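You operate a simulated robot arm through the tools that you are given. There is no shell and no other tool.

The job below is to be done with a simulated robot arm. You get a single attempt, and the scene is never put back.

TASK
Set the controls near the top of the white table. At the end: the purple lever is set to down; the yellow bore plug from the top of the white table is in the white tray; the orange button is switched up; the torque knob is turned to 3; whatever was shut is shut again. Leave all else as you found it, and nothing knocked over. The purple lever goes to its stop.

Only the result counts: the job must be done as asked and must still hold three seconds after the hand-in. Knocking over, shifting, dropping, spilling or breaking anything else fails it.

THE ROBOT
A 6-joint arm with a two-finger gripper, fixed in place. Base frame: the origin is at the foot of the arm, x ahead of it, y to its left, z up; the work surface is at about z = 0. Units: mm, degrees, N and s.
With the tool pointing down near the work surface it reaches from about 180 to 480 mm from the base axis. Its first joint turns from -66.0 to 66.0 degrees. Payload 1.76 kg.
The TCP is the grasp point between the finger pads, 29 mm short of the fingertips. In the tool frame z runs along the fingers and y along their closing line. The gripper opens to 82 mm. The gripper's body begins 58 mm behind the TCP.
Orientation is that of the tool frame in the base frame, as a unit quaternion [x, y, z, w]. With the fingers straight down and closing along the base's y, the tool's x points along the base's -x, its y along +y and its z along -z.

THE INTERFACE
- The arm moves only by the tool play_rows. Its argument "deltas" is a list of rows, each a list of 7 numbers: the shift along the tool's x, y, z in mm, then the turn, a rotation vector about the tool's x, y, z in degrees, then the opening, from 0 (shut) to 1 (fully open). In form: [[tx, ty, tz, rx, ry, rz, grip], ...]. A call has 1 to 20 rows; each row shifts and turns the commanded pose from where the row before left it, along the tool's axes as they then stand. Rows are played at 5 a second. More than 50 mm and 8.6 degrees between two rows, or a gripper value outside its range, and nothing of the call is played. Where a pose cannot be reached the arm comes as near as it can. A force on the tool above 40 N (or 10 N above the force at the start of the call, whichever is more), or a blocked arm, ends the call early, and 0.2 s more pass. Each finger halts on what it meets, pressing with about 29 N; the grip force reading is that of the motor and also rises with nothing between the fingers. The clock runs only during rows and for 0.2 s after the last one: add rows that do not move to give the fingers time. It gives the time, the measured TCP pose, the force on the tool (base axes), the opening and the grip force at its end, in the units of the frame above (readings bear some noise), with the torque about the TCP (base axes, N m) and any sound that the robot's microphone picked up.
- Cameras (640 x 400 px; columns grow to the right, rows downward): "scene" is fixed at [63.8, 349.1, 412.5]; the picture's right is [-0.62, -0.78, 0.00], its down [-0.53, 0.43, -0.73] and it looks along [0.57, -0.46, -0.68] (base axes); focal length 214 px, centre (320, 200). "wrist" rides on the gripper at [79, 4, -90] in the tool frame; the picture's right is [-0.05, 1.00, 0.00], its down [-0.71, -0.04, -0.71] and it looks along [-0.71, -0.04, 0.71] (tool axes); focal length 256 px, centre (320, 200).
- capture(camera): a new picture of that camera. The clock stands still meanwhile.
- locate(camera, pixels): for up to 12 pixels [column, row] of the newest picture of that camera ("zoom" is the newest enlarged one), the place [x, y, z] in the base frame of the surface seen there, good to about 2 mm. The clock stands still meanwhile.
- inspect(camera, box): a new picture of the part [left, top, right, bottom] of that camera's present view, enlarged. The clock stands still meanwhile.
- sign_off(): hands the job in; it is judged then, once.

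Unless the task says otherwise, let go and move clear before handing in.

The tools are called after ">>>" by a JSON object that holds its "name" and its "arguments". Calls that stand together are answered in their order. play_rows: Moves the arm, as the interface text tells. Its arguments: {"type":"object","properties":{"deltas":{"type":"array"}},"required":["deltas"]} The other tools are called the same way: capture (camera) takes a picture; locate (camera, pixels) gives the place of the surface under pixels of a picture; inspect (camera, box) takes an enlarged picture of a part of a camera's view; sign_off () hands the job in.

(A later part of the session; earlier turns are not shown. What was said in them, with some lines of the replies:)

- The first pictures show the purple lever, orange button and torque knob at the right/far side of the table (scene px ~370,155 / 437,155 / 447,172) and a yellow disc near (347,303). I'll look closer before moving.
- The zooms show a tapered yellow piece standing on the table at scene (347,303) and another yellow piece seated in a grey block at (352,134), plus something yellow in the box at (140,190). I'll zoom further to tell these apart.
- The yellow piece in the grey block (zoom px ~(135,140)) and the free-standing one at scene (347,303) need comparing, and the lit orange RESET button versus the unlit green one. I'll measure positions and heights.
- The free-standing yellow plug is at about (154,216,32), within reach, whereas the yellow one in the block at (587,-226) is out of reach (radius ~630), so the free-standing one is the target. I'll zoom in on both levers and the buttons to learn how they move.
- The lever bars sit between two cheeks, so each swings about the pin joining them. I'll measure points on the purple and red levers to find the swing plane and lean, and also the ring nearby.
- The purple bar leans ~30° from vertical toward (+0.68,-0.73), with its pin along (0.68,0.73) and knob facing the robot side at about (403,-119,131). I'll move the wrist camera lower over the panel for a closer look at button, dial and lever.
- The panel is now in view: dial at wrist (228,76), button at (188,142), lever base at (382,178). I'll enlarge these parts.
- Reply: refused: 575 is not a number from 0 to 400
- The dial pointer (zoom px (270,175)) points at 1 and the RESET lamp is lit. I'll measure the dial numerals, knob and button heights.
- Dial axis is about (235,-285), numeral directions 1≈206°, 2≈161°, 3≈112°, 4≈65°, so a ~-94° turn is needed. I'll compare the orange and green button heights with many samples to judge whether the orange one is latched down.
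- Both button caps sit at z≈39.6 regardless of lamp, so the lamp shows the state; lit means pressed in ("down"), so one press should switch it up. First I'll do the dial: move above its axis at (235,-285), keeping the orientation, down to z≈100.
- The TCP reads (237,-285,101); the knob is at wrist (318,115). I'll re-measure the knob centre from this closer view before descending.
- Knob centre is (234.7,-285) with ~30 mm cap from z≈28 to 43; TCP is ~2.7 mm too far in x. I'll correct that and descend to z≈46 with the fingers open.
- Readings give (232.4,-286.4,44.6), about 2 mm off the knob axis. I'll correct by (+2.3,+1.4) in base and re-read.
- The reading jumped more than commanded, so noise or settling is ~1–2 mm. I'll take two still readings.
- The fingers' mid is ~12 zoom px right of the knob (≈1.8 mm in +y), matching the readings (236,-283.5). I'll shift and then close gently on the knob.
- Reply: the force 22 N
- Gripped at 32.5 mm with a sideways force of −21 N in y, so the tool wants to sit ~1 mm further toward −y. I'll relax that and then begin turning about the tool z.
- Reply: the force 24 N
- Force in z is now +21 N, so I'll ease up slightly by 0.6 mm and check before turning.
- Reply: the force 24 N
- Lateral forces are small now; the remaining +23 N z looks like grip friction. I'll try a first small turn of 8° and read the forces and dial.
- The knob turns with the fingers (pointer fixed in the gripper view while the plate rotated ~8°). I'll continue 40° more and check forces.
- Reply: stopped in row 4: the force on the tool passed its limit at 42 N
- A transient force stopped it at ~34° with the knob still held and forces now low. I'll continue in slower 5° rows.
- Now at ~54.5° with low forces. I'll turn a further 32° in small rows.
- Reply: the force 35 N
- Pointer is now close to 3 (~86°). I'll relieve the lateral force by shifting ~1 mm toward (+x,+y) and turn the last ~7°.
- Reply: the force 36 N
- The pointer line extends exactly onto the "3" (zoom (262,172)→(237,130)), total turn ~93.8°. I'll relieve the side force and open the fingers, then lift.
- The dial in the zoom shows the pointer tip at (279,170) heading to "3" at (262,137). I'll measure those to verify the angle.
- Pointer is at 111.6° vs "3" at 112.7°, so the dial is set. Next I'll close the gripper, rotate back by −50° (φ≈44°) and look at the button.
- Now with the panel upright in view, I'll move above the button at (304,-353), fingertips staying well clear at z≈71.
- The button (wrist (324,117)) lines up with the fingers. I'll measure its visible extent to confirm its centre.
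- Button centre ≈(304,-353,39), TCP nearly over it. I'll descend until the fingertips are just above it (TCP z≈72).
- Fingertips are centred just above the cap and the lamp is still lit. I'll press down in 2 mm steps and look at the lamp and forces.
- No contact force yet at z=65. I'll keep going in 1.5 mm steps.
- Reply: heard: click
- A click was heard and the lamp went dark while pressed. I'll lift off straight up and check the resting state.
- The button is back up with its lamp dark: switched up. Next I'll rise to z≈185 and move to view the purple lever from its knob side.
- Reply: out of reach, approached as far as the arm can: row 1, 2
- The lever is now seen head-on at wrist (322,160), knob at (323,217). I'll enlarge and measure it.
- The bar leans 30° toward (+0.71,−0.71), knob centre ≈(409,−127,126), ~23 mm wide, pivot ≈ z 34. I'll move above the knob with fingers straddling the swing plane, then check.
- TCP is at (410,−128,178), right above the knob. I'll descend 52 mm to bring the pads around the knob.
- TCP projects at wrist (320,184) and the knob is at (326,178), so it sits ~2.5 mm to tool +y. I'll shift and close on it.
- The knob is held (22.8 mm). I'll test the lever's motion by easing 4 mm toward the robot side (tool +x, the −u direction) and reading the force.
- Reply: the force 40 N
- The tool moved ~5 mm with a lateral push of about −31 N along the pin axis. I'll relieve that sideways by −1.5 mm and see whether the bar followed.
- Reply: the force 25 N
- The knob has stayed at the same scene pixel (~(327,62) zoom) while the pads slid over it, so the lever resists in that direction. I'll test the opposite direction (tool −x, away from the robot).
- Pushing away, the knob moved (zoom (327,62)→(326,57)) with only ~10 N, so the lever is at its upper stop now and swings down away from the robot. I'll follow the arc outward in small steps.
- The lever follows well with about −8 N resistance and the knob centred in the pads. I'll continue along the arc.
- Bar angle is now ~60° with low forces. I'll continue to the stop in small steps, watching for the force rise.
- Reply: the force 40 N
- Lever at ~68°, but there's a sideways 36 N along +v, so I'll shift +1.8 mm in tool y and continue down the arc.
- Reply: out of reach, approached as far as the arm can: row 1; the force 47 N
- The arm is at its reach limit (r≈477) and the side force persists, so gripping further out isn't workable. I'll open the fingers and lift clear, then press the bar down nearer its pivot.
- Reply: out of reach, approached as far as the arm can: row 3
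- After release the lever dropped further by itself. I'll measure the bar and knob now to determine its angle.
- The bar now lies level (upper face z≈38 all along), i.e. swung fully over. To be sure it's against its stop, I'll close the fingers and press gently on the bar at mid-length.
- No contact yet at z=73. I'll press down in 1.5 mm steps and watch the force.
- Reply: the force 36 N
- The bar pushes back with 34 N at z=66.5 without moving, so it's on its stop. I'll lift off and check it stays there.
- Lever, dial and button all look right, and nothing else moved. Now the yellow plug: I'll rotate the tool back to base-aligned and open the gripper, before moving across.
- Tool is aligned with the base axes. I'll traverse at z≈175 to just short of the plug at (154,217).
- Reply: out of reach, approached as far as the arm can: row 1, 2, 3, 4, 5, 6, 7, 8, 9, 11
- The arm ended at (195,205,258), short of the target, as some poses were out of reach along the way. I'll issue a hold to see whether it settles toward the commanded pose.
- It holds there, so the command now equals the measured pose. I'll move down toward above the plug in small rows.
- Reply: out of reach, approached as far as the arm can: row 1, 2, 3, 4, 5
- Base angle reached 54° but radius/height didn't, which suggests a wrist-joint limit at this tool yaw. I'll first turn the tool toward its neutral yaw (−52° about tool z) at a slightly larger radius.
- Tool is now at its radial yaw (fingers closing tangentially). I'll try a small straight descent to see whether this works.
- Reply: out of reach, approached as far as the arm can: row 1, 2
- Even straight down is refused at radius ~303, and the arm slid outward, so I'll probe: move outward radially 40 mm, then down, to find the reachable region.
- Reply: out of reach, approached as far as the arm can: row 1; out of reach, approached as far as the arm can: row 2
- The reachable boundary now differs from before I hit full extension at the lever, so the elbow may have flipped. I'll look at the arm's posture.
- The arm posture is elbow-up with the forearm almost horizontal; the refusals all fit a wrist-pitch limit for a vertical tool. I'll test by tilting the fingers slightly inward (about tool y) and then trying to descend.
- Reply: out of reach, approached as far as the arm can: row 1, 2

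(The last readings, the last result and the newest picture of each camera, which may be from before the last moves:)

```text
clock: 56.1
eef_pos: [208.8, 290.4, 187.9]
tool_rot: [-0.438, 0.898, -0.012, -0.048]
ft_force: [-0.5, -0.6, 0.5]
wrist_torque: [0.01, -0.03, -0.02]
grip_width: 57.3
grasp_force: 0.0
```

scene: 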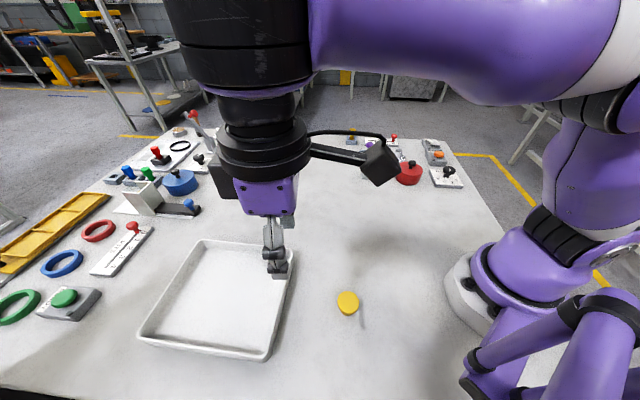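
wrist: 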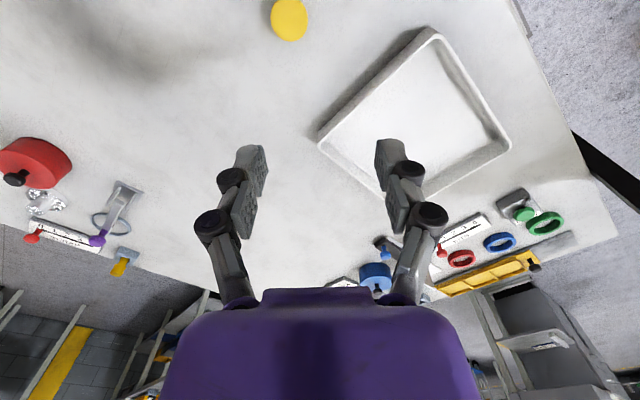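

With a ~5.6° inward tilt the descent to z=188 worked without complaint. I'll continue down to z≈110 over the free table area (short of the tray).

>>> {"name": "play_rows", "arguments": {"deltas": [[8, 0, 15, 0, 0, 0, 0.7], [8, 0, 15, 0, 0, 0, 0.7], [8, 0, 15, 0, 0, 0, 0.7], [8, 0, 15, 0, 0, 0, 0.7], [0, 0, 0, 0, 0, 0, 0.7]]}}

>>> {"name": "capture", "arguments": {"camera": "wrist"}}

>>> {"name": "capture", "arguments": {"camera": "scene"}}

```text
clock: 57.3
eef_pos: [210.7, 297.6, 172.7]
tool_rot: [-0.438, 0.898, -0.012, -0.048]
ft_force: [1.1, -0.1, 2.0]
wrist_torque: [0.0, 0.01, -0.03]
grip_width: 57.3
grasp_force: 0.0
out of reach, approached as far as the arm can: row 1, 2, 3, 4
```

```text
taken
```

wrist: 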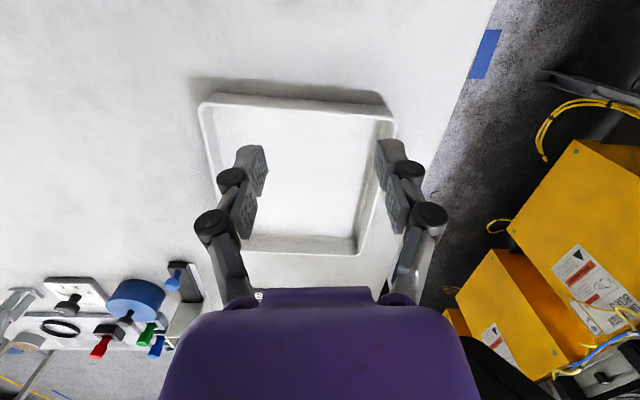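

```text
taken
```

scene: 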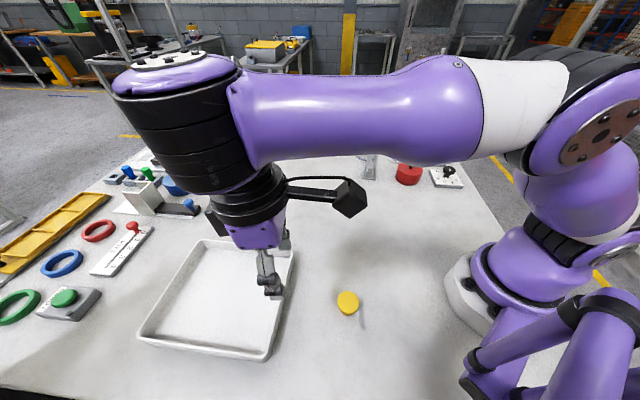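

Limit again at z≈173; the pictures show the wrist housing (170,65) now standing with its cap up. I'll measure the arm links to understand the posture.

>>> {"name": "locate", "arguments": {"camera": "scene", "pixels": [[170, 62], [150, 62], [200, 58], [180, 140], [300, 105], [420, 95], [505, 100], [600, 130], [570, 160], [560, 60], [270, 165], [250, 235]]}}

>>> {"name": "locate", "arguments": {"camera": "scene", "pixels": [[300, 80], [300, 150], [420, 65], [420, 140], [590, 200], [550, 230], [580, 250], [470, 290], [350, 197], [285, 190], [225, 235], [505, 275]]}}

>>> {"name": "inspect", "arguments": {"camera": "scene", "box": [100, 30, 400, 320]}}

```text
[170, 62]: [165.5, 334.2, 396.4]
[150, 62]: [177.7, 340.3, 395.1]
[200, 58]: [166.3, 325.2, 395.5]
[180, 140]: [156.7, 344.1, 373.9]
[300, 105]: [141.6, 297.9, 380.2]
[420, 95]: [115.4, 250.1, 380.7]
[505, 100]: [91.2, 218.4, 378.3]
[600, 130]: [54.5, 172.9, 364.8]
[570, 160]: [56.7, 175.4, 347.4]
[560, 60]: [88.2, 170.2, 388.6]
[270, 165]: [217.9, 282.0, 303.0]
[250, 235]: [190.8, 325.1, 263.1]
```

```text
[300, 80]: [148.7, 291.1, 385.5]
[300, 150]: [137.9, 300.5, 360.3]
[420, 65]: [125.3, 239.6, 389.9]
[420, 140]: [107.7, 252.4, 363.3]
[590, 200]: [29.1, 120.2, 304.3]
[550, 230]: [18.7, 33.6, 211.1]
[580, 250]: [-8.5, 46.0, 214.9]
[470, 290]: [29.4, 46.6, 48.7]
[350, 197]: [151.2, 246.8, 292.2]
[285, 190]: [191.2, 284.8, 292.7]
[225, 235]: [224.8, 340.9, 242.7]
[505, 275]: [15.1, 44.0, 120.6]
```

```text
1.38 times, centred on (250, 175) of scene
```

zoom: 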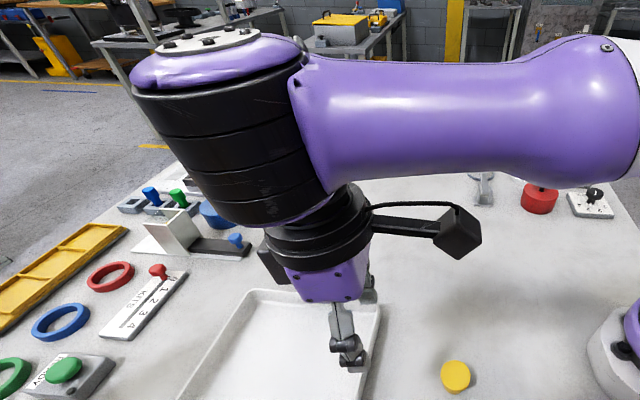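

The wrist housing axis and the tool are both vertical with the forearm level, so the wrist sits at a singular posture and my yaw turns there likely went into the wrong joint. I'll rise back, straighten the tool, and turn the yaw back the other way (+45°) there.

>>> {"name": "play_rows", "arguments": {"deltas": [[0, 0, -25, 0, 0, 0, 0.7], [0, 0, -25, 0, -2.8, 0, 0.7], [0, 0, -10, 0, -2.8, 0, 0.7], [0, 0, 0, 0, 0, 0, 0.7]]}}

>>> {"name": "play_rows", "arguments": {"deltas": [[0, 0, 0, 0, 0, 7.5, 0.7], [0, 0, 0, 0, 0, 7.5, 0.7], [0, 0, 0, 0, 0, 7.5, 0.7], [0, 0, 0, 0, 0, 7.5, 0.7], [0, 0, 0, 0, 0, 7.5, 0.7], [0, 0, 0, 0, 0, 7.5, 0.7], [0, 0, 0, 0, 0, 7.5, 0.7], [0, 0, 0, 0, 0, 0, 0.7]]}}

>>> {"name": "capture", "arguments": {"camera": "scene"}}

```text
clock: 58.3
eef_pos: [215.6, 301.8, 233.4]
tool_rot: [-0.438, 0.899, 0.009, -0.003]
ft_force: [-0.9, -0.2, -0.3]
wrist_torque: [-0.01, -0.02, 0.0]
grip_width: 57.4
grasp_force: 0.0
```

```text
clock: 60.1
eef_pos: [214.9, 301.4, 233.2]
tool_rot: [0.006, 1.0, 0.006, -0.007]
ft_force: [-0.1, 0.5, 0.2]
wrist_torque: [-0.01, 0.03, -0.03]
grip_width: 57.2
grasp_force: 0.0
```

```text
taken
```

scene: 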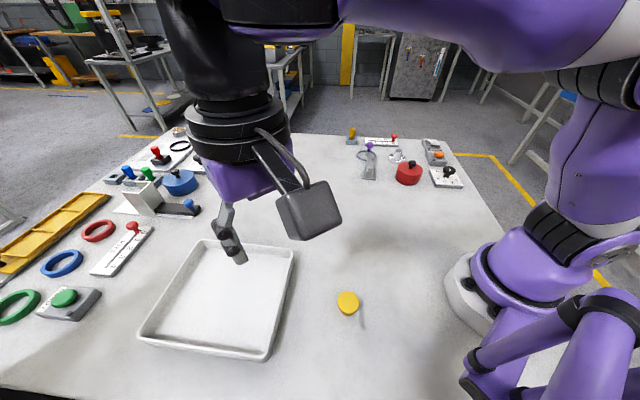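

Yaw is now 0 and the wrist arrangement visibly changed in the picture. I'll test a descent from here.

>>> {"name": "play_rows", "arguments": {"deltas": [[0, 0, 12, 0, 0, 0, 0.7], [0, 0, 12, 0, 0, 0, 0.7], [0, 0, 12, 0, 0, 0, 0.7], [0, 0, 0, 0, 0, 0, 0.7]]}}

>>> {"name": "capture", "arguments": {"camera": "scene"}}

```text
clock: 61.1
eef_pos: [216.6, 303.9, 200.0]
tool_rot: [0.005, 1.0, 0.004, -0.008]
ft_force: [-0.7, -0.8, -0.5]
wrist_torque: [0.0, 0.03, -0.02]
grip_width: 57.2
grasp_force: 0.1
out of reach, approached as far as the arm can: row 3
```

```text
taken
```

scene: 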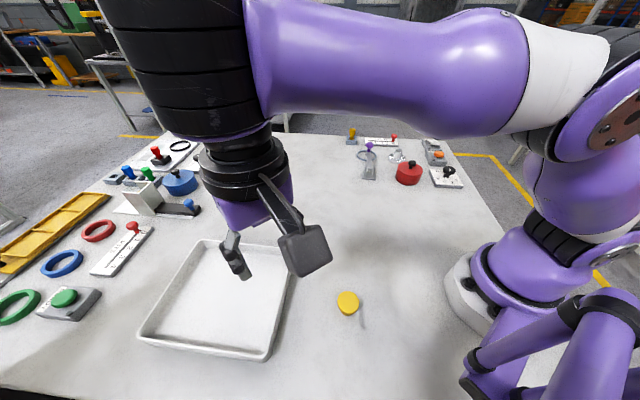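

The limit is independent of yaw, so the wrist seems to be in a different branch from the one I started in. I'll go back to the exact starting pose to compare the arm posture with the first picture.

>>> {"name": "play_rows", "arguments": {"deltas": [[0, 0, -25, 0, 0, 0, 0.7], [0, 0, -30, 0, 0, 0, 0.7], [0, 0, -30, 0, 0, 0, 0.7], [0, 0, -25, 0, 0, 0, 0.7], [-2.2, -31, 0, 0, 0, 0, 0.7], [-2.2, -31, 0, 0, 0, 0, 0.7], [-2.2, -31, 0, 0, 0, 0, 0.7], [-2.2, -31, 0, 0, 0, 0, 0.7], [-2.2, -31, 0, 0, 0, 0, 0.7], [-2.2, -31, 0, 0, 0, 0, 0.7], [-2.2, -31, 0, 0, 0, 0, 0.7], [0, 0, 0, 0, 0, 0, 0.7]]}}

>>> {"name": "capture", "arguments": {"camera": "scene"}}

```text
clock: 63.7
eef_pos: [231.7, 85.6, 306.3]
tool_rot: [0.006, 1.0, 0.006, -0.007]
ft_force: [-0.2, -0.7, -0.5]
wrist_torque: [0.01, 0.01, -0.04]
grip_width: 57.6
grasp_force: 0.0
```

```text
taken
```

scene: 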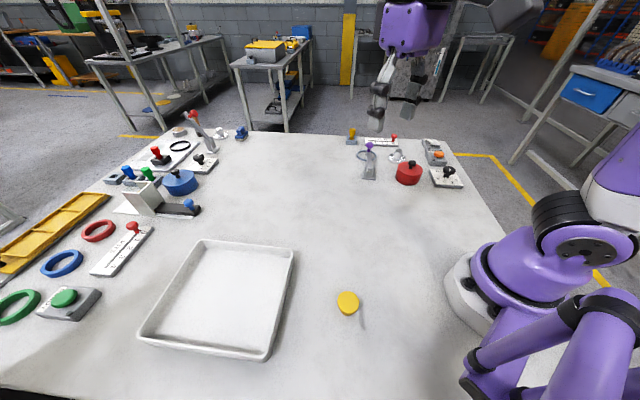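

All rows reached this time. I'll continue to the exact starting pose (249,−161,294) for comparison.

>>> {"name": "play_rows", "arguments": {"deltas": [[-2.2, -31, 0, 0, 0, 0, 0.7], [-2.2, -31, 0, 0, 0, 0, 0.7], [-2.2, -31, 0, 0, 0, 0, 0.7], [-2.2, -31, 0, 0, 0, 0, 0.7], [-2.2, -31, 1, 0, 0, 0, 0.7], [-2.2, -31, 3, 0, 0, 0, 0.7], [-2.2, -31, 4, 0, 0, 0, 0.7], [-2.3, -29, 4, 0, 0, 0, 0.7], [0, 0, 0, 0, 0, 0, 0.7]]}}

>>> {"name": "capture", "arguments": {"camera": "scene"}}

>>> {"name": "inspect", "arguments": {"camera": "scene", "box": [420, 0, 640, 300]}}

```text
clock: 65.7
eef_pos: [244.8, -159.1, 293.1]
tool_rot: [0.005, 1.0, 0.006, -0.006]
ft_force: [-0.2, -0.1, -0.3]
wrist_torque: [0.02, -0.03, 0.03]
grip_width: 57.7
grasp_force: 0.0
```

```text
taken
```

scene: 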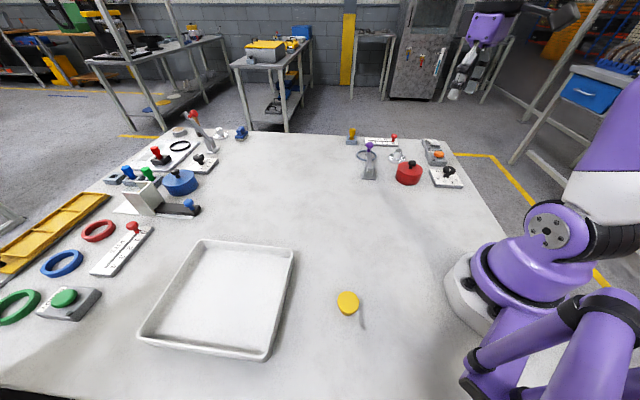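

```text
1.33 times, centred on (530, 150) of scene
```

zoom: 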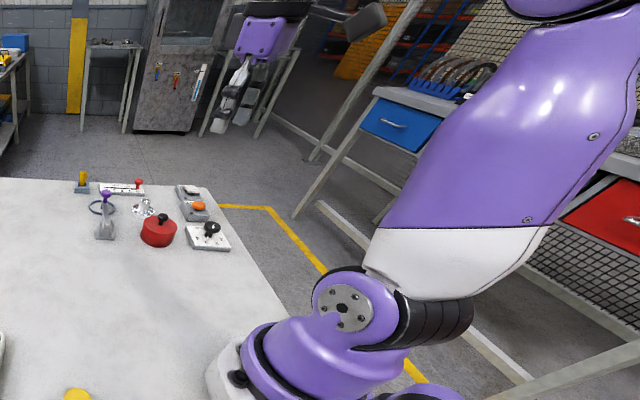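

The upper-arm posture matches the first picture. I'll repeat the original downward move from here, to see whether this region is reachable again.

>>> {"name": "play_rows", "arguments": {"deltas": [[3, -7, 15, 0, 0, 0, 0.7], [3, -7, 15, 0, 0, 0, 0.7], [3, -7, 15, 0, 0, 0, 0.7], [0, 0, 0, 0, 0, 0, 0.7]]}}

```text
clock: 66.7
eef_pos: [235.3, -181.4, 247.3]
tool_rot: [0.005, 1.0, 0.006, -0.007]
ft_force: [0.1, 0.5, -0.6]
wrist_torque: [0.01, 0.01, -0.03]
grip_width: 57.3
grasp_force: 0.1
```

No refusals so far at (235,−181,247). I'll continue down.

>>> {"name": "play_rows", "arguments": {"deltas": [[3, -7, 15, 0, 0, 0, 0.7], [3, -6, 15, 0, 0, 0, 0.7], [0, 0, 15, 0, 0, 0, 0.7], [0, 0, 15, 0, 0, 0, 0.7], [0, 0, 0, 0, 0, 0, 0.7]]}}

>>> {"name": "capture", "arguments": {"camera": "scene"}}

```text
clock: 67.9
eef_pos: [228.4, -193.8, 186.7]
tool_rot: [0.006, 1.0, 0.006, -0.007]
ft_force: [-0.7, 0.2, 0.3]
wrist_torque: [0.0, 0.03, 0.06]
grip_width: 57.5
grasp_force: 0.0
```

```text
taken
```

scene: 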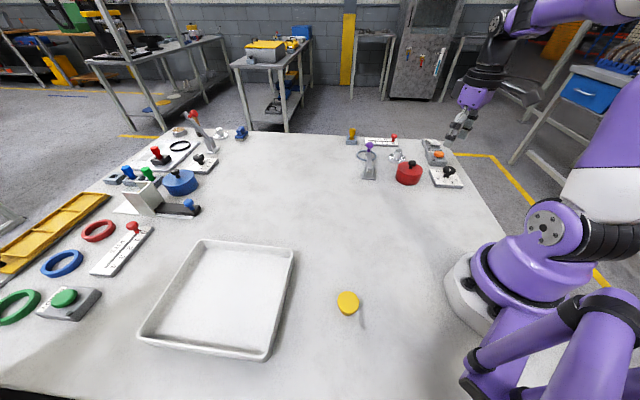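

This region is reachable again (r=300, z=187), so the wrist is back in its original branch. I'll descend to z≈130 and swing along an arc toward the plug, staying low and away from the level-forearm posture.

>>> {"name": "play_rows", "arguments": {"deltas": [[0, 0, 20, 0, 0, 0, 0.7], [0, 0, 20, 0, 0, 0, 0.7], [-5, 14, 17, 0, 0, 0, 0.7], [-10, 27, 0, 0, 0, 0, 0.7], [-10, 27, 0, 0, 0, 0, 0.7], [-10, 27, 0, 0, 0, 0, 0.7], [-10, 27, 0, 0, 0, 0, 0.7], [-10, 27, 0, 0, 0, 0, 0.7], [-10, 27, 0, 0, 0, 0, 0.7], [-7, 18, 0, 0, 0, 0, 0.7], [0, 0, 0, 0, 0, 0, 0.7]]}}

```text
clock: 70.3
eef_pos: [303.1, 1.5, 129.9]
tool_rot: [0.005, 1.0, 0.006, -0.007]
ft_force: [-0.3, -0.3, -0.7]
wrist_torque: [-0.01, -0.03, -0.02]
grip_width: 57.4
grasp_force: 0.2
```

Now at (303,1,130) with no refusals. I'll continue the arc to about (160,195,130), near the plug.

>>> {"name": "play_rows", "arguments": {"deltas": [[12, 26, 0, 0, 0, 0, 0.7], [14, 26, 0, 0, 0, 0, 0.7], [16, 25, 0, 0, 0, 0, 0.7], [18, 25, 0, 0, 0, 0, 0.7], [20, 24, 0, 0, 0, 0, 0.7], [20, 23, 0, 0, 0, 0, 0.7], [21, 22, 0, 0, 0, 0, 0.7], [22, 22, 0, 0, 0, 0, 0.7], [0, 0, 0, 0, 0, 0, 0.7]]}}

>>> {"name": "capture", "arguments": {"camera": "wrist"}}

>>> {"name": "capture", "arguments": {"camera": "scene"}}

```text
clock: 72.3
eef_pos: [162.1, 197.8, 134.3]
tool_rot: [0.006, 1.0, 0.006, -0.006]
ft_force: [-0.2, 0.0, -0.5]
wrist_torque: [0.0, 0.01, 0.01]
grip_width: 57.3
grasp_force: 0.0
```

```text
taken
```

wrist: 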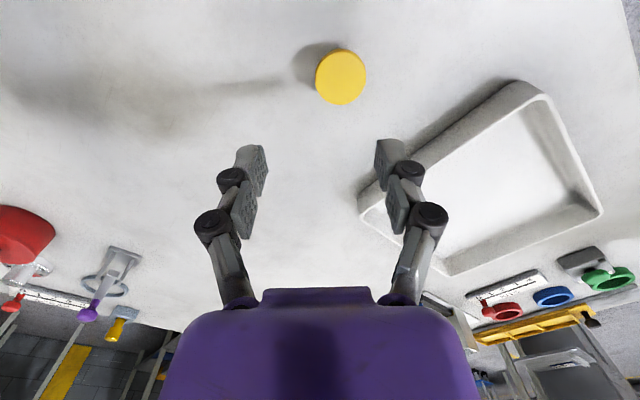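

```text
taken
```

scene: 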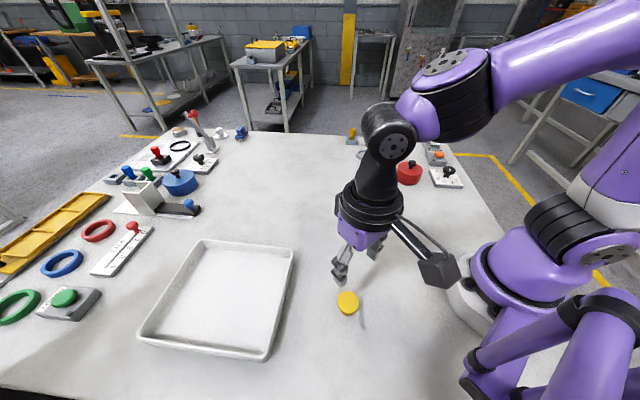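

The wrist is back in its natural posture (scene (390,145)) and the plug is visible at wrist (341,77). I'll measure the plug.

>>> {"name": "inspect", "arguments": {"camera": "wrist", "box": [260, 20, 420, 140]}}

>>> {"name": "locate", "arguments": {"camera": "wrist", "pixels": [[341, 77], [319, 77], [363, 77], [341, 52], [341, 101], [330, 65], [352, 90], [322, 95], [310, 60], [341, 110]]}}

>>> {"name": "inspect", "arguments": {"camera": "scene", "box": [310, 270, 390, 330]}}

```text
3.33 times, centred on (340, 80) of wrist
```

zoom: 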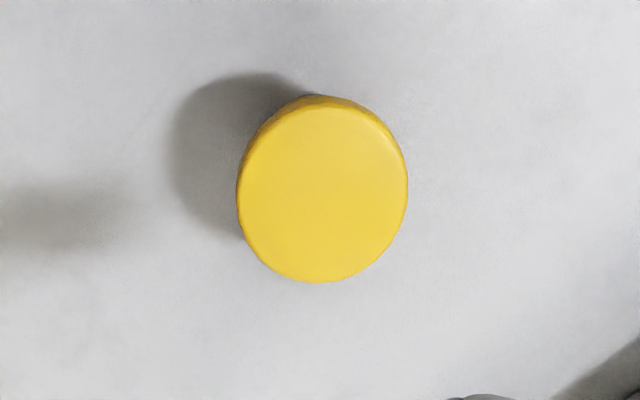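

```text
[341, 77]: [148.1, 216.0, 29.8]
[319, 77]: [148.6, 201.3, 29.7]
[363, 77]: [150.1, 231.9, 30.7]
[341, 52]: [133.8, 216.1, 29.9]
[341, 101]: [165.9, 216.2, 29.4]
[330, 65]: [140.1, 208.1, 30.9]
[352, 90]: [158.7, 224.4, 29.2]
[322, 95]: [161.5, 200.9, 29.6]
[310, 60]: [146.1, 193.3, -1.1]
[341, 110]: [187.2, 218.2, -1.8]
```

```text
6.67 times, centred on (350, 300) of scene
```

zoom: 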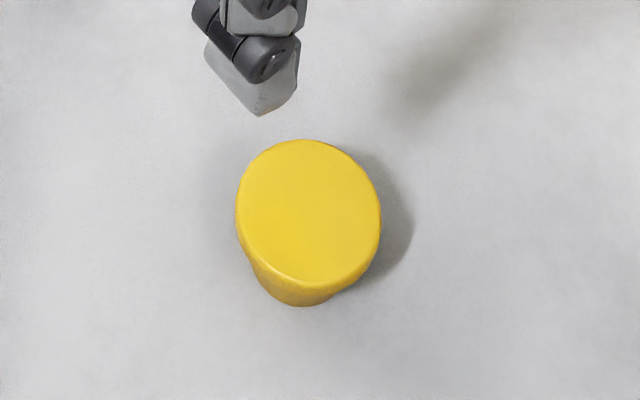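

The plug is a tapered stopper: centre (150,216.3), top z≈30, ~33 mm wide at the top. I'll move above it at z≈75 and check centring.

>>> {"name": "play_rows", "arguments": {"deltas": [[6, 9, 10, 0, 0, 0, 0.75], [6, 9.5, 15, 0, 0, 0, 0.75], [0, 0, 17, 0, 0, 0, 0.75], [0, 0, 17, 0, 0, 0, 0.75], [0, 0, 0, 0, 0, 0, 0.75], [0, 0, 0, 0, 0, 0, 0.75]]}}

>>> {"name": "capture", "arguments": {"camera": "wrist"}}

>>> {"name": "capture", "arguments": {"camera": "scene"}}

```text
clock: 73.7
eef_pos: [149.3, 216.4, 75.4]
tool_rot: [0.004, 1.0, 0.006, -0.007]
ft_force: [-0.1, 0.4, 1.1]
wrist_torque: [0.01, 0.0, -0.02]
grip_width: 61.6
grasp_force: 0.2
```

```text
taken
```

wrist: 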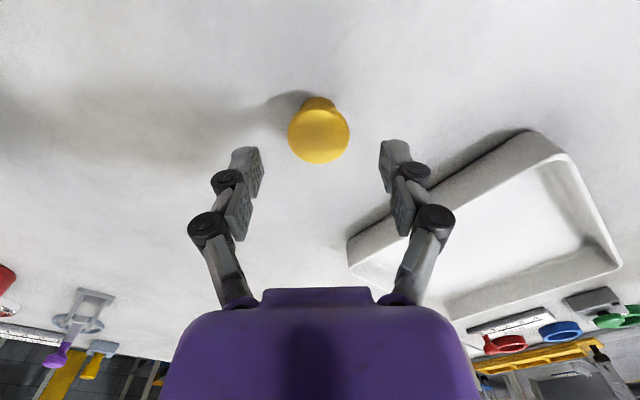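

```text
taken
```

scene: 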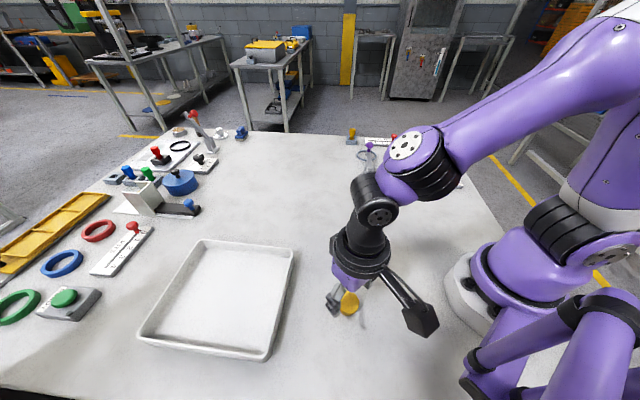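

Plug is centred between the fingers (plug (319,133), finger mid ~322). I'll descend to z≈35.

>>> {"name": "play_rows", "arguments": {"deltas": [[0, 0, 12, 0, 0, 0, 0.75], [0, 0, 12, 0, 0, 0, 0.75], [0, 0, 10, 0, 0, 0, 0.75], [0, 0, 6, 0, 0, 0, 0.75], [0, 0, 0, 0, 0, 0, 0.75], [0, 0, 0, 0, 0, 0, 0.75]]}}

>>> {"name": "capture", "arguments": {"camera": "wrist"}}

>>> {"name": "inspect", "arguments": {"camera": "scene", "box": [290, 220, 450, 340]}}

```text
clock: 75.1
eef_pos: [148.7, 215.9, 35.5]
tool_rot: [0.005, 1.0, 0.006, -0.007]
ft_force: [0.7, -0.3, -0.4]
wrist_torque: [-0.04, 0.02, -0.01]
grip_width: 61.4
grasp_force: 0.1
```

```text
taken
```

wrist: 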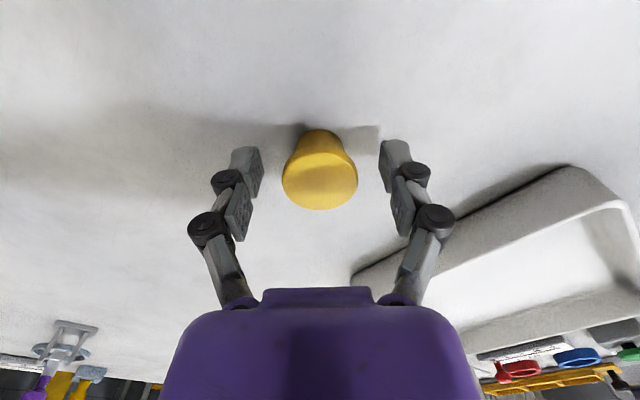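

```text
3.33 times, centred on (370, 280) of scene
```

zoom: 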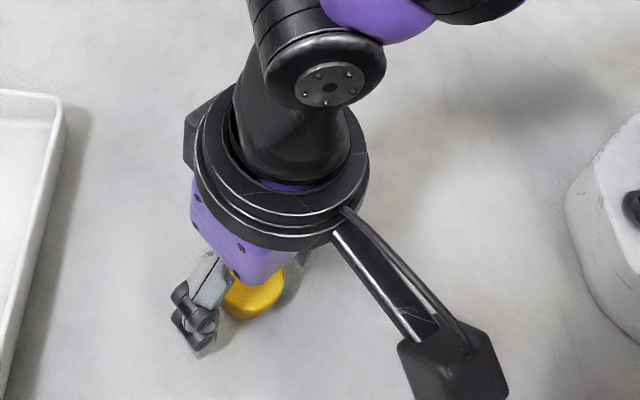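

The fingers straddle the plug at z=35.5. I'll close on it gradually.

>>> {"name": "play_rows", "arguments": {"deltas": [[0, 0, 0, 0, 0, 0, 0.55], [0, 0, 0, 0, 0, 0, 0.47], [0, 0, 0, 0, 0, 0, 0.4], [0, 0, 0, 0, 0, 0, 0.33], [0, 0, 0, 0, 0, 0, 0.25], [0, 0, 0, 0, 0, 0, 0.25]]}}

>>> {"name": "capture", "arguments": {"camera": "wrist"}}

```text
clock: 76.5
eef_pos: [148.5, 216.2, 35.3]
tool_rot: [0.005, 1.0, 0.007, -0.007]
ft_force: [-0.9, -0.3, 5.5]
wrist_torque: [-0.01, 0.01, 0.0]
grip_width: 35.1
grasp_force: 28.9
```

```text
taken
```

wrist: 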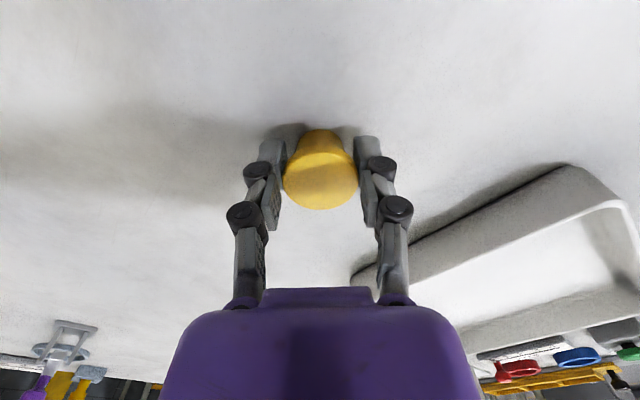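

Gripped at 35.1 mm with full force. I'll lift 25 mm slowly and check that the plug comes along.

>>> {"name": "play_rows", "arguments": {"deltas": [[0, 0, -4, 0, 0, 0, 0.25], [0, 0, -7, 0, 0, 0, 0.25], [0, 0, -14, 0, 0, 0, 0.25], [0, 0, 0, 0, 0, 0, 0.25]]}}

>>> {"name": "capture", "arguments": {"camera": "wrist"}}

>>> {"name": "inspect", "arguments": {"camera": "scene", "box": [290, 220, 450, 340]}}

```text
clock: 77.5
eef_pos: [148.3, 214.0, 63.5]
tool_rot: [0.005, 1.0, 0.005, -0.006]
ft_force: [1.0, 0.5, 0.1]
wrist_torque: [0.01, -0.02, 0.03]
grip_width: 35.1
grasp_force: 28.7
```

```text
taken
```

wrist: 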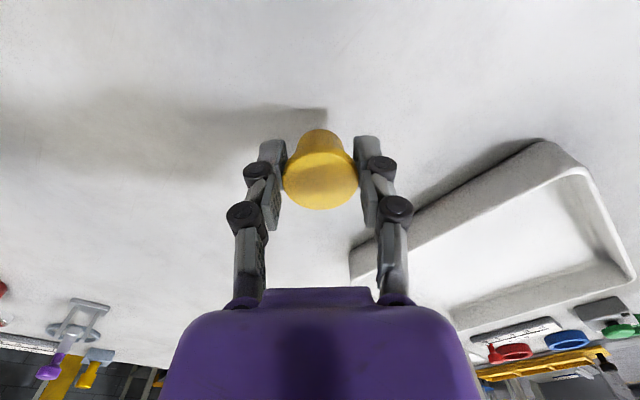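

```text
3.33 times, centred on (370, 280) of scene
```

zoom: 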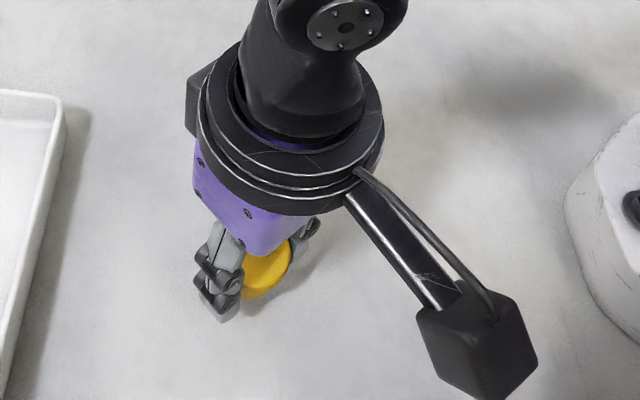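

The plug is held and lifted. I'll measure the tray floor and rim in the current scene view to choose a clear drop point.

>>> {"name": "capture", "arguments": {"camera": "scene"}}

>>> {"name": "locate", "arguments": {"camera": "scene", "pixels": [[240, 270], [240, 300], [240, 325], [220, 290], [210, 320], [260, 290], [255, 320], [230, 310], [270, 260], [250, 345], [285, 255], [262, 352]]}}

```text
taken
```

scene: 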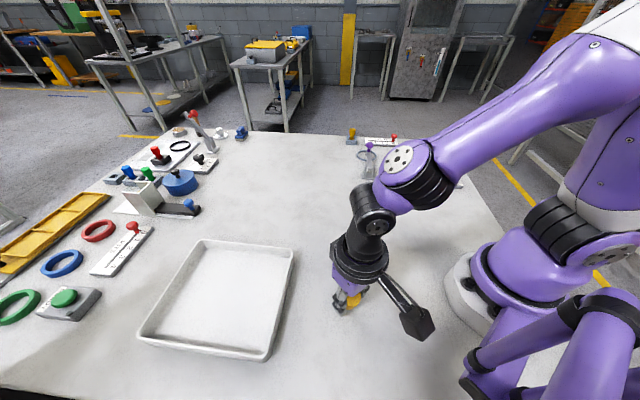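

```text
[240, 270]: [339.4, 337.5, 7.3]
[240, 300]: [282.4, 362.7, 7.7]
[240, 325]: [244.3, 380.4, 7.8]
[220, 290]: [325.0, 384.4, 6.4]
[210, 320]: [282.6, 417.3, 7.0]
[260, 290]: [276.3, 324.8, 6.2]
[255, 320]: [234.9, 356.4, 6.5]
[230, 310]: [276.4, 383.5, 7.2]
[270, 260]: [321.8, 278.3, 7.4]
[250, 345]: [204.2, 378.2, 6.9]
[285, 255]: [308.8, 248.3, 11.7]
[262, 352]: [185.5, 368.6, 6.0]
```

Tray floor is z≈7 and (272,338) is well inside. I'll raise to z≈110 and carry the plug over the rim to there.

>>> {"name": "play_rows", "arguments": {"deltas": [[0, 0, -15, 0, 0, 0, 0.25], [0, 0, -16, 0, 0, 0, 0.25], [0, 0, -15, 0, 0, 0, 0.25], [-12, 12, 0, 0, 0, 0, 0.25], [-18, 18, 0, 0, 0, 0, 0.25], [-20, 20, 0, 0, 0, 0, 0.25], [-20, 20, 0, 0, 0, 0, 0.25], [-20, 20, 0, 0, 0, 0, 0.25], [-20, 20, 0, 0, 0, 0, 0.25], [-13, 14, 0, 0, 0, 0, 0.25], [0, 0, 0, 0, 0, 0, 0.25], [0, 0, 0, 0, 0, 0, 0.25]]}}

>>> {"name": "capture", "arguments": {"camera": "wrist"}}

>>> {"name": "capture", "arguments": {"camera": "scene"}}

```text
clock: 80.1
eef_pos: [275.1, 338.0, 108.2]
tool_rot: [0.005, 1.0, 0.006, -0.007]
ft_force: [-0.5, 0.4, -0.8]
wrist_torque: [-0.04, -0.04, 0.07]
grip_width: 35.4
grasp_force: 28.9
```

```text
taken
```

wrist: 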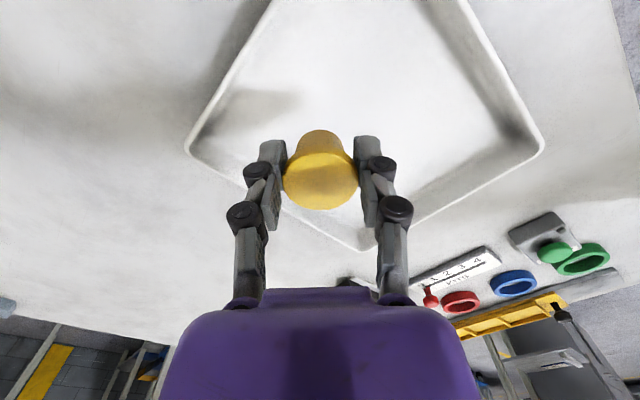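

```text
taken
```

scene: 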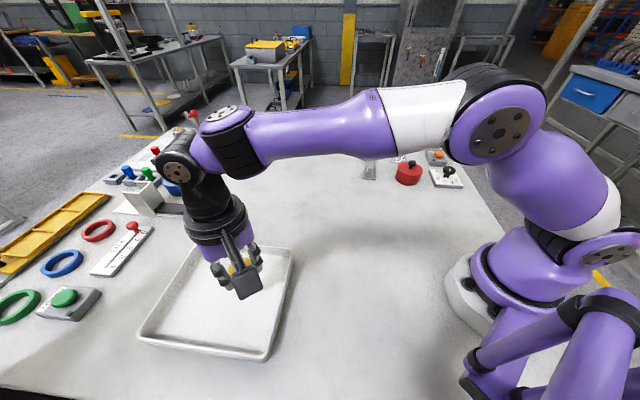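

The plug is above the tray at (275,338,108). I'll lower it to just above the tray floor (TCP z≈46).

>>> {"name": "play_rows", "arguments": {"deltas": [[0, 0, 15, 0, 0, 0, 0.25], [0, 0, 18, 0, 0, 0, 0.25], [0, 0, 16, 0, 0, 0, 0.25], [0, 0, 9, 0, 0, 0, 0.25], [0, 0, 3, 0, 0, 0, 0.25], [0, 0, 0, 0, 0, 0, 0.25]]}}

>>> {"name": "capture", "arguments": {"camera": "wrist"}}

>>> {"name": "inspect", "arguments": {"camera": "scene", "box": [150, 180, 330, 360]}}

```text
clock: 81.5
eef_pos: [273.3, 336.9, 47.2]
tool_rot: [0.006, 1.0, 0.006, -0.007]
ft_force: [-0.1, -0.2, -0.4]
wrist_torque: [-0.03, 0.03, 0.0]
grip_width: 35.2
grasp_force: 29.3
```

```text
taken
```

wrist: 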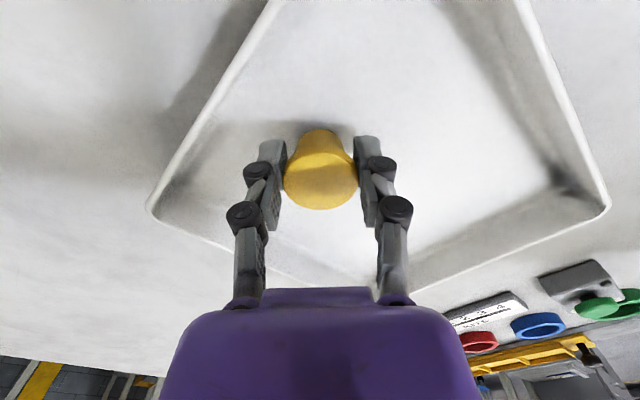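

```text
2.22 times, centred on (240, 270) of scene
```

zoom: 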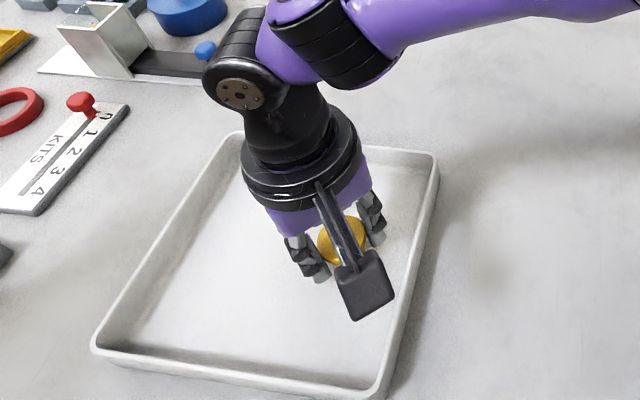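

I'll lower the last few millimetres gently in 1 mm steps, watching for contact.

>>> {"name": "play_rows", "arguments": {"deltas": [[0, 0, 1, 0, 0, 0, 0.25], [0, 0, 1, 0, 0, 0, 0.25], [0, 0, 1, 0, 0, 0, 0.25], [0, 0, 0, 0, 0, 0, 0.25]]}}

>>> {"name": "play_rows", "arguments": {"deltas": [[0, 0, 1, 0, 0, 0, 0.25], [0, 0, 0, 0, 0, 0, 0.25]]}}

```text
clock: 82.5
eef_pos: [273.6, 339.4, 44.0]
tool_rot: [0.005, 1.0, 0.006, -0.007]
ft_force: [0.2, 0.6, 0.0]
wrist_torque: [0.02, -0.03, -0.02]
grip_width: 35.2
grasp_force: 28.9
```

```text
clock: 83.1
eef_pos: [272.7, 337.4, 43.4]
tool_rot: [0.006, 1.0, 0.006, -0.006]
ft_force: [0.0, -1.2, -0.3]
wrist_torque: [-0.01, -0.01, -0.03]
grip_width: 35.3
grasp_force: 29.3
```

>>> {"name": "play_rows", "arguments": {"deltas": [[0, 0, 1, 0, 0, 0, 0.25], [0, 0, 0, 0, 0, 0, 0.25]]}}

>>> {"name": "play_rows", "arguments": {"deltas": [[0, 0, 1, 0, 0, 0, 0.25], [0, 0, 0, 0, 0, 0, 0.25]]}}

```text
clock: 83.7
eef_pos: [273.4, 337.6, 42.6]
tool_rot: [0.006, 1.0, 0.007, -0.006]
ft_force: [-0.8, 0.1, 0.1]
wrist_torque: [-0.01, 0.0, 0.0]
grip_width: 35.4
grasp_force: 28.8
```

```text
clock: 84.3
eef_pos: [273.4, 338.2, 41.6]
tool_rot: [0.005, 1.0, 0.005, -0.007]
ft_force: [-0.8, -0.1, -0.4]
wrist_torque: [0.01, -0.04, -0.02]
grip_width: 35.4
grasp_force: 29.3
```

Still no contact at z=41.6 so I'll continue one millimetre at a time.

>>> {"name": "play_rows", "arguments": {"deltas": [[0, 0, 1, 0, 0, 0, 0.25], [0, 0, 0, 0, 0, 0, 0.25]]}}

>>> {"name": "play_rows", "arguments": {"deltas": [[0, 0, 1, 0, 0, 0, 0.25], [0, 0, 0, 0, 0, 0, 0.25]]}}

```text
clock: 84.9
eef_pos: [274.4, 337.5, 41.9]
tool_rot: [0.005, 1.0, 0.007, -0.006]
ft_force: [-2.3, -0.1, 10.3]
wrist_torque: [-0.03, 0.04, 0.02]
grip_width: 35.2
grasp_force: 29.1
```

```text
clock: 85.5
eef_pos: [274.5, 338.1, 41.0]
tool_rot: [0.006, 1.0, 0.007, -0.007]
ft_force: [-2.3, -1.0, 18.0]
wrist_torque: [0.07, -0.05, 0.03]
grip_width: 35.2
grasp_force: 28.7
```

The plug is on the tray floor (18 N). I'll back off ~0.8 mm and open gently.

>>> {"name": "play_rows", "arguments": {"deltas": [[0, 0, -0.8, 0, 0, 0, 0.25], [0, 0, 0, 0, 0, 0, 0.4], [0, 0, 0, 0, 0, 0, 0.46], [0, 0, 0, 0, 0, 0, 0.54], [0, 0, 0, 0, 0, 0, 0.62], [0, 0, 0, 0, 0, 0, 0.62]]}}

>>> {"name": "capture", "arguments": {"camera": "wrist"}}

```text
clock: 86.9
eef_pos: [272.9, 338.6, 39.3]
tool_rot: [0.005, 1.0, 0.006, -0.007]
ft_force: [0.5, -0.5, -0.5]
wrist_torque: [0.01, 0.01, 0.0]
grip_width: 51.1
grasp_force: 0.1
```

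```text
taken
```

wrist: 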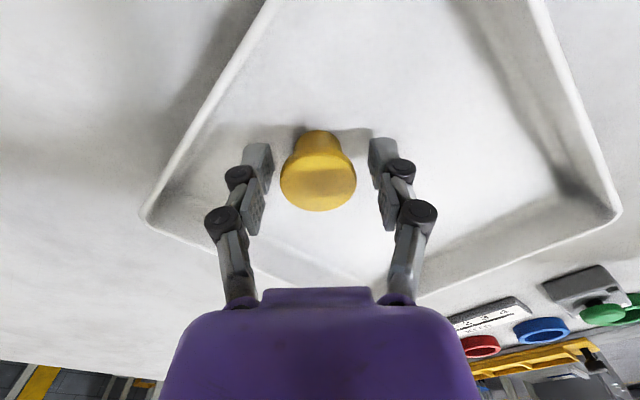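

The plug stands upright and free between the open fingers (wrist (318,170)). I'll lift straight up, then check.

>>> {"name": "play_rows", "arguments": {"deltas": [[0, 0, -8, 0, 0, 0, 0.62], [0, 0, -15, 0, 0, 0, 0.62], [0, 0, -20, 0, 0, 0, 0.62], [0, 0, -20, 0, 0, 0, 0.62], [10, -10, -5, 0, 0, 0, 0.62], [0, 0, 0, 0, 0, 0, 0.62]]}}

>>> {"name": "capture", "arguments": {"camera": "wrist"}}

>>> {"name": "capture", "arguments": {"camera": "scene"}}

```text
clock: 88.3
eef_pos: [265.3, 326.2, 107.7]
tool_rot: [0.005, 1.0, 0.006, -0.007]
ft_force: [1.2, -0.7, 0.2]
wrist_torque: [-0.03, -0.01, -0.01]
grip_width: 50.8
grasp_force: 0.0
```

```text
taken
```

wrist: 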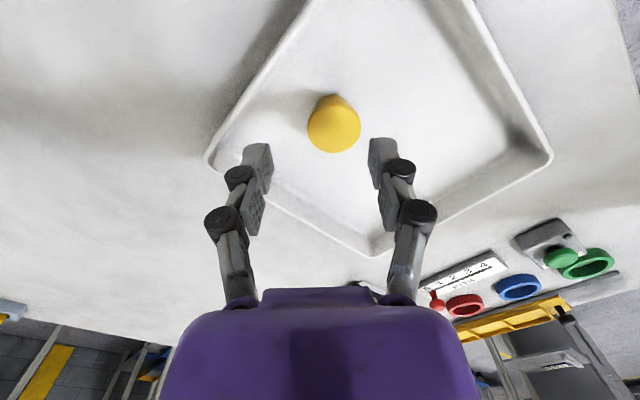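

```text
taken
```

scene: 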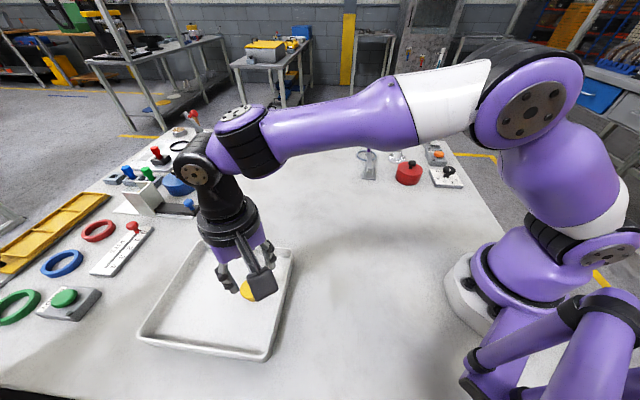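

The plug stands upright in the tray at wrist (334,123). I'll move the arm clear to the middle of the table and review the whole scene.

>>> {"name": "play_rows", "arguments": {"deltas": [[0, -20, -10, 0, 0, 0, 0.62], [-2, -28, -6, 0, 0, 0, 0.62], [-2, -28, -4, 0, 0, 0, 0.62], [-2, -28, -4, 0, 0, 0, 0.62], [-3, -28, -4, 0, 0, 0, 0.62], [-3, -28, -4, 0, 0, 0, 0.62], [-3, -28, -4, 0, 0, 0, 0.62], [-3, -28, -4, 0, 0, 0, 0.62], [-3, -28, 0, 0, 0, 0, 0.62], [-3, -28, 0, 0, 0, 0, 0.62], [0, 0, 0, 0, 0, 0, 0.62]]}}

>>> {"name": "capture", "arguments": {"camera": "scene"}}

>>> {"name": "inspect", "arguments": {"camera": "scene", "box": [330, 110, 480, 204]}}

>>> {"name": "capture", "arguments": {"camera": "wrist"}}

```text
clock: 90.7
eef_pos: [283.9, 53.8, 142.6]
tool_rot: [0.005, 1.0, 0.007, -0.008]
ft_force: [0.1, -0.4, -1.1]
wrist_torque: [-0.03, -0.01, -0.03]
grip_width: 51.0
grasp_force: 0.0
```

```text
taken
```

scene: 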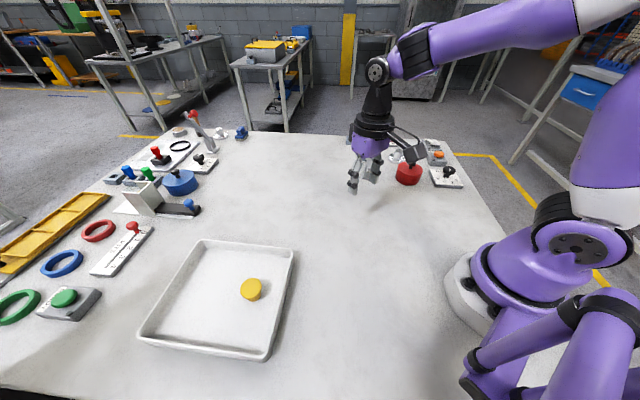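

```text
4.26 times, centred on (405, 157) of scene
```

zoom: 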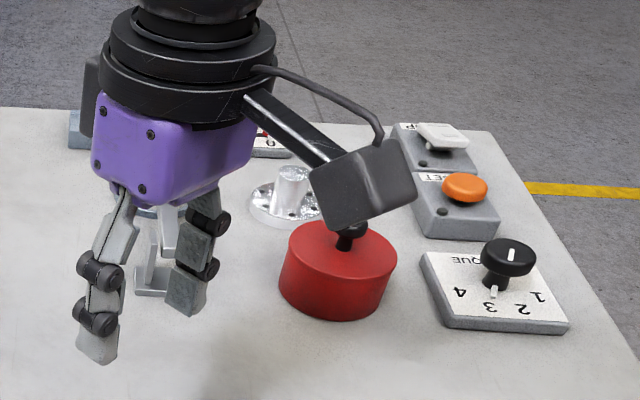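

```text
taken
```

wrist: 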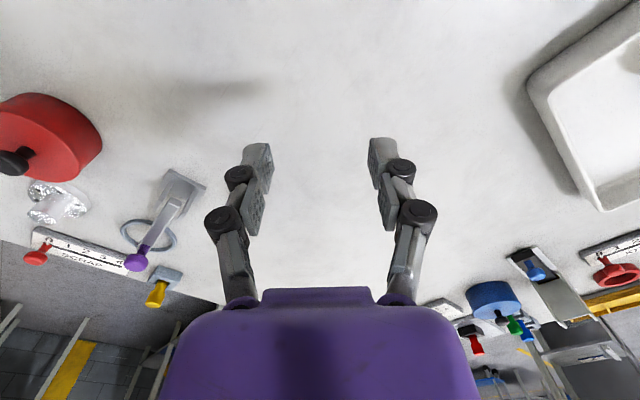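

Everything on the panel and in the tray looks right. I'll use the wrist view to re-measure the lever bar and scene view for the plug.

>>> {"name": "inspect", "arguments": {"camera": "wrist", "box": [90, 150, 250, 320]}}

>>> {"name": "locate", "arguments": {"camera": "wrist", "pixels": [[180, 203], [172, 214], [164, 226], [156, 238], [150, 247], [137, 262]]}}

>>> {"name": "inspect", "arguments": {"camera": "scene", "box": [130, 230, 310, 365]}}

>>> {"name": "locate", "arguments": {"camera": "scene", "pixels": [[251, 288], [245, 288], [257, 288], [251, 280], [251, 294], [203, 242], [290, 249], [264, 357], [142, 338]]}}

```text
2.35 times, centred on (170, 235) of wrist
```

zoom: 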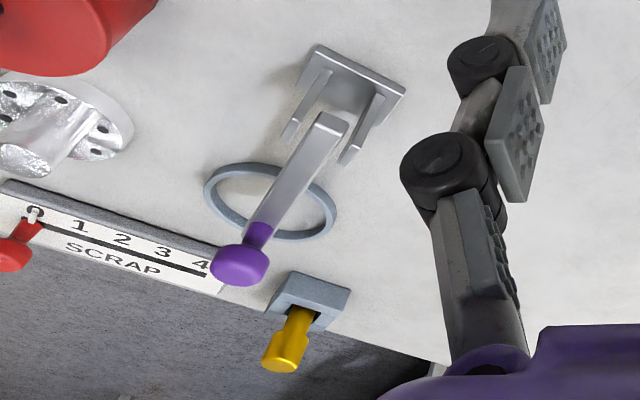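

```text
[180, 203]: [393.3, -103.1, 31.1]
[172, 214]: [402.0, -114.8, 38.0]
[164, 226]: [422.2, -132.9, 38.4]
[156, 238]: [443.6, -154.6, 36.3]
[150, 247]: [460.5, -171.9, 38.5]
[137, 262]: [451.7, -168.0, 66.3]
```

```text
2.96 times, centred on (220, 298) of scene
```

zoom: 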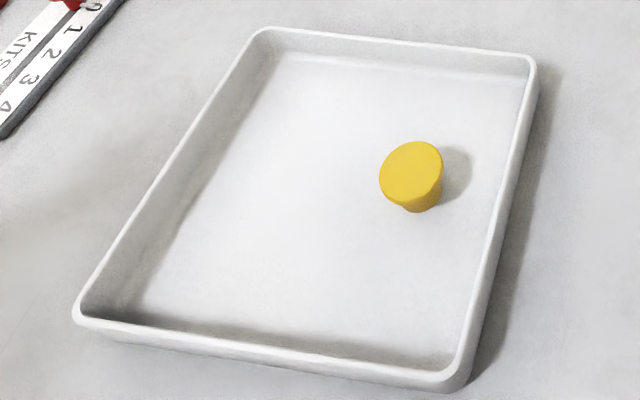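

```text
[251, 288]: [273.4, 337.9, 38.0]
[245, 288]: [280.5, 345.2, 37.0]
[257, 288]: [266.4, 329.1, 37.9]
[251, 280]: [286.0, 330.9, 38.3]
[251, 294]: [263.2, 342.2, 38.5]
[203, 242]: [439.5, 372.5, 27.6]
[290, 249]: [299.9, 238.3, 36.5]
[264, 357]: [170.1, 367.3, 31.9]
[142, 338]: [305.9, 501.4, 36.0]
```

The lever bar is level at z≈38 on its stop. The dial points at 3, and the orange button is up with its lamp dark. The plug stands upright in the unmoved tray at (273,338), nothing was opened, and the arm is clear, so I'll hand in.

>>> {"name": "sign_off", "arguments": {}}

```text
The job is handed in.
```

I've handed the job in. At the last look everything you asked for was in place, though two of the settings rest on how I read the request.

| Item | Final state |
|---|---|
| Purple lever | Down. The bar lies level and didn't move when I pressed it with about 34 N, so it is on its stop. |
| Torque knob | Pointing at 3, within about 1° when measured. |
| Orange button | Pressed once. It clicked, came back up, and its lamp went from lit to dark. |
| Yellow plug | Standing upright in the white tray, which has not moved. |
| Shut items | I opened nothing, so there was nothing to shut again. |

- **Orange button:** its cap sits at the same height as the unlit green button's, so height doesn't show its state. I took the lit lamp to mean "down" and the dark lamp to mean "up".
- **Yellow plug:** there was a second yellow plug in a grey block at the far edge, out of the arm's reach. I took "from the top of the white table" to mean the one standing free on the table surface.

On the way to the plug, the arm got stuck in an awkward wrist position and needed a detour to recover. It touched nothing, and I saw nothing else moved or knocked over.
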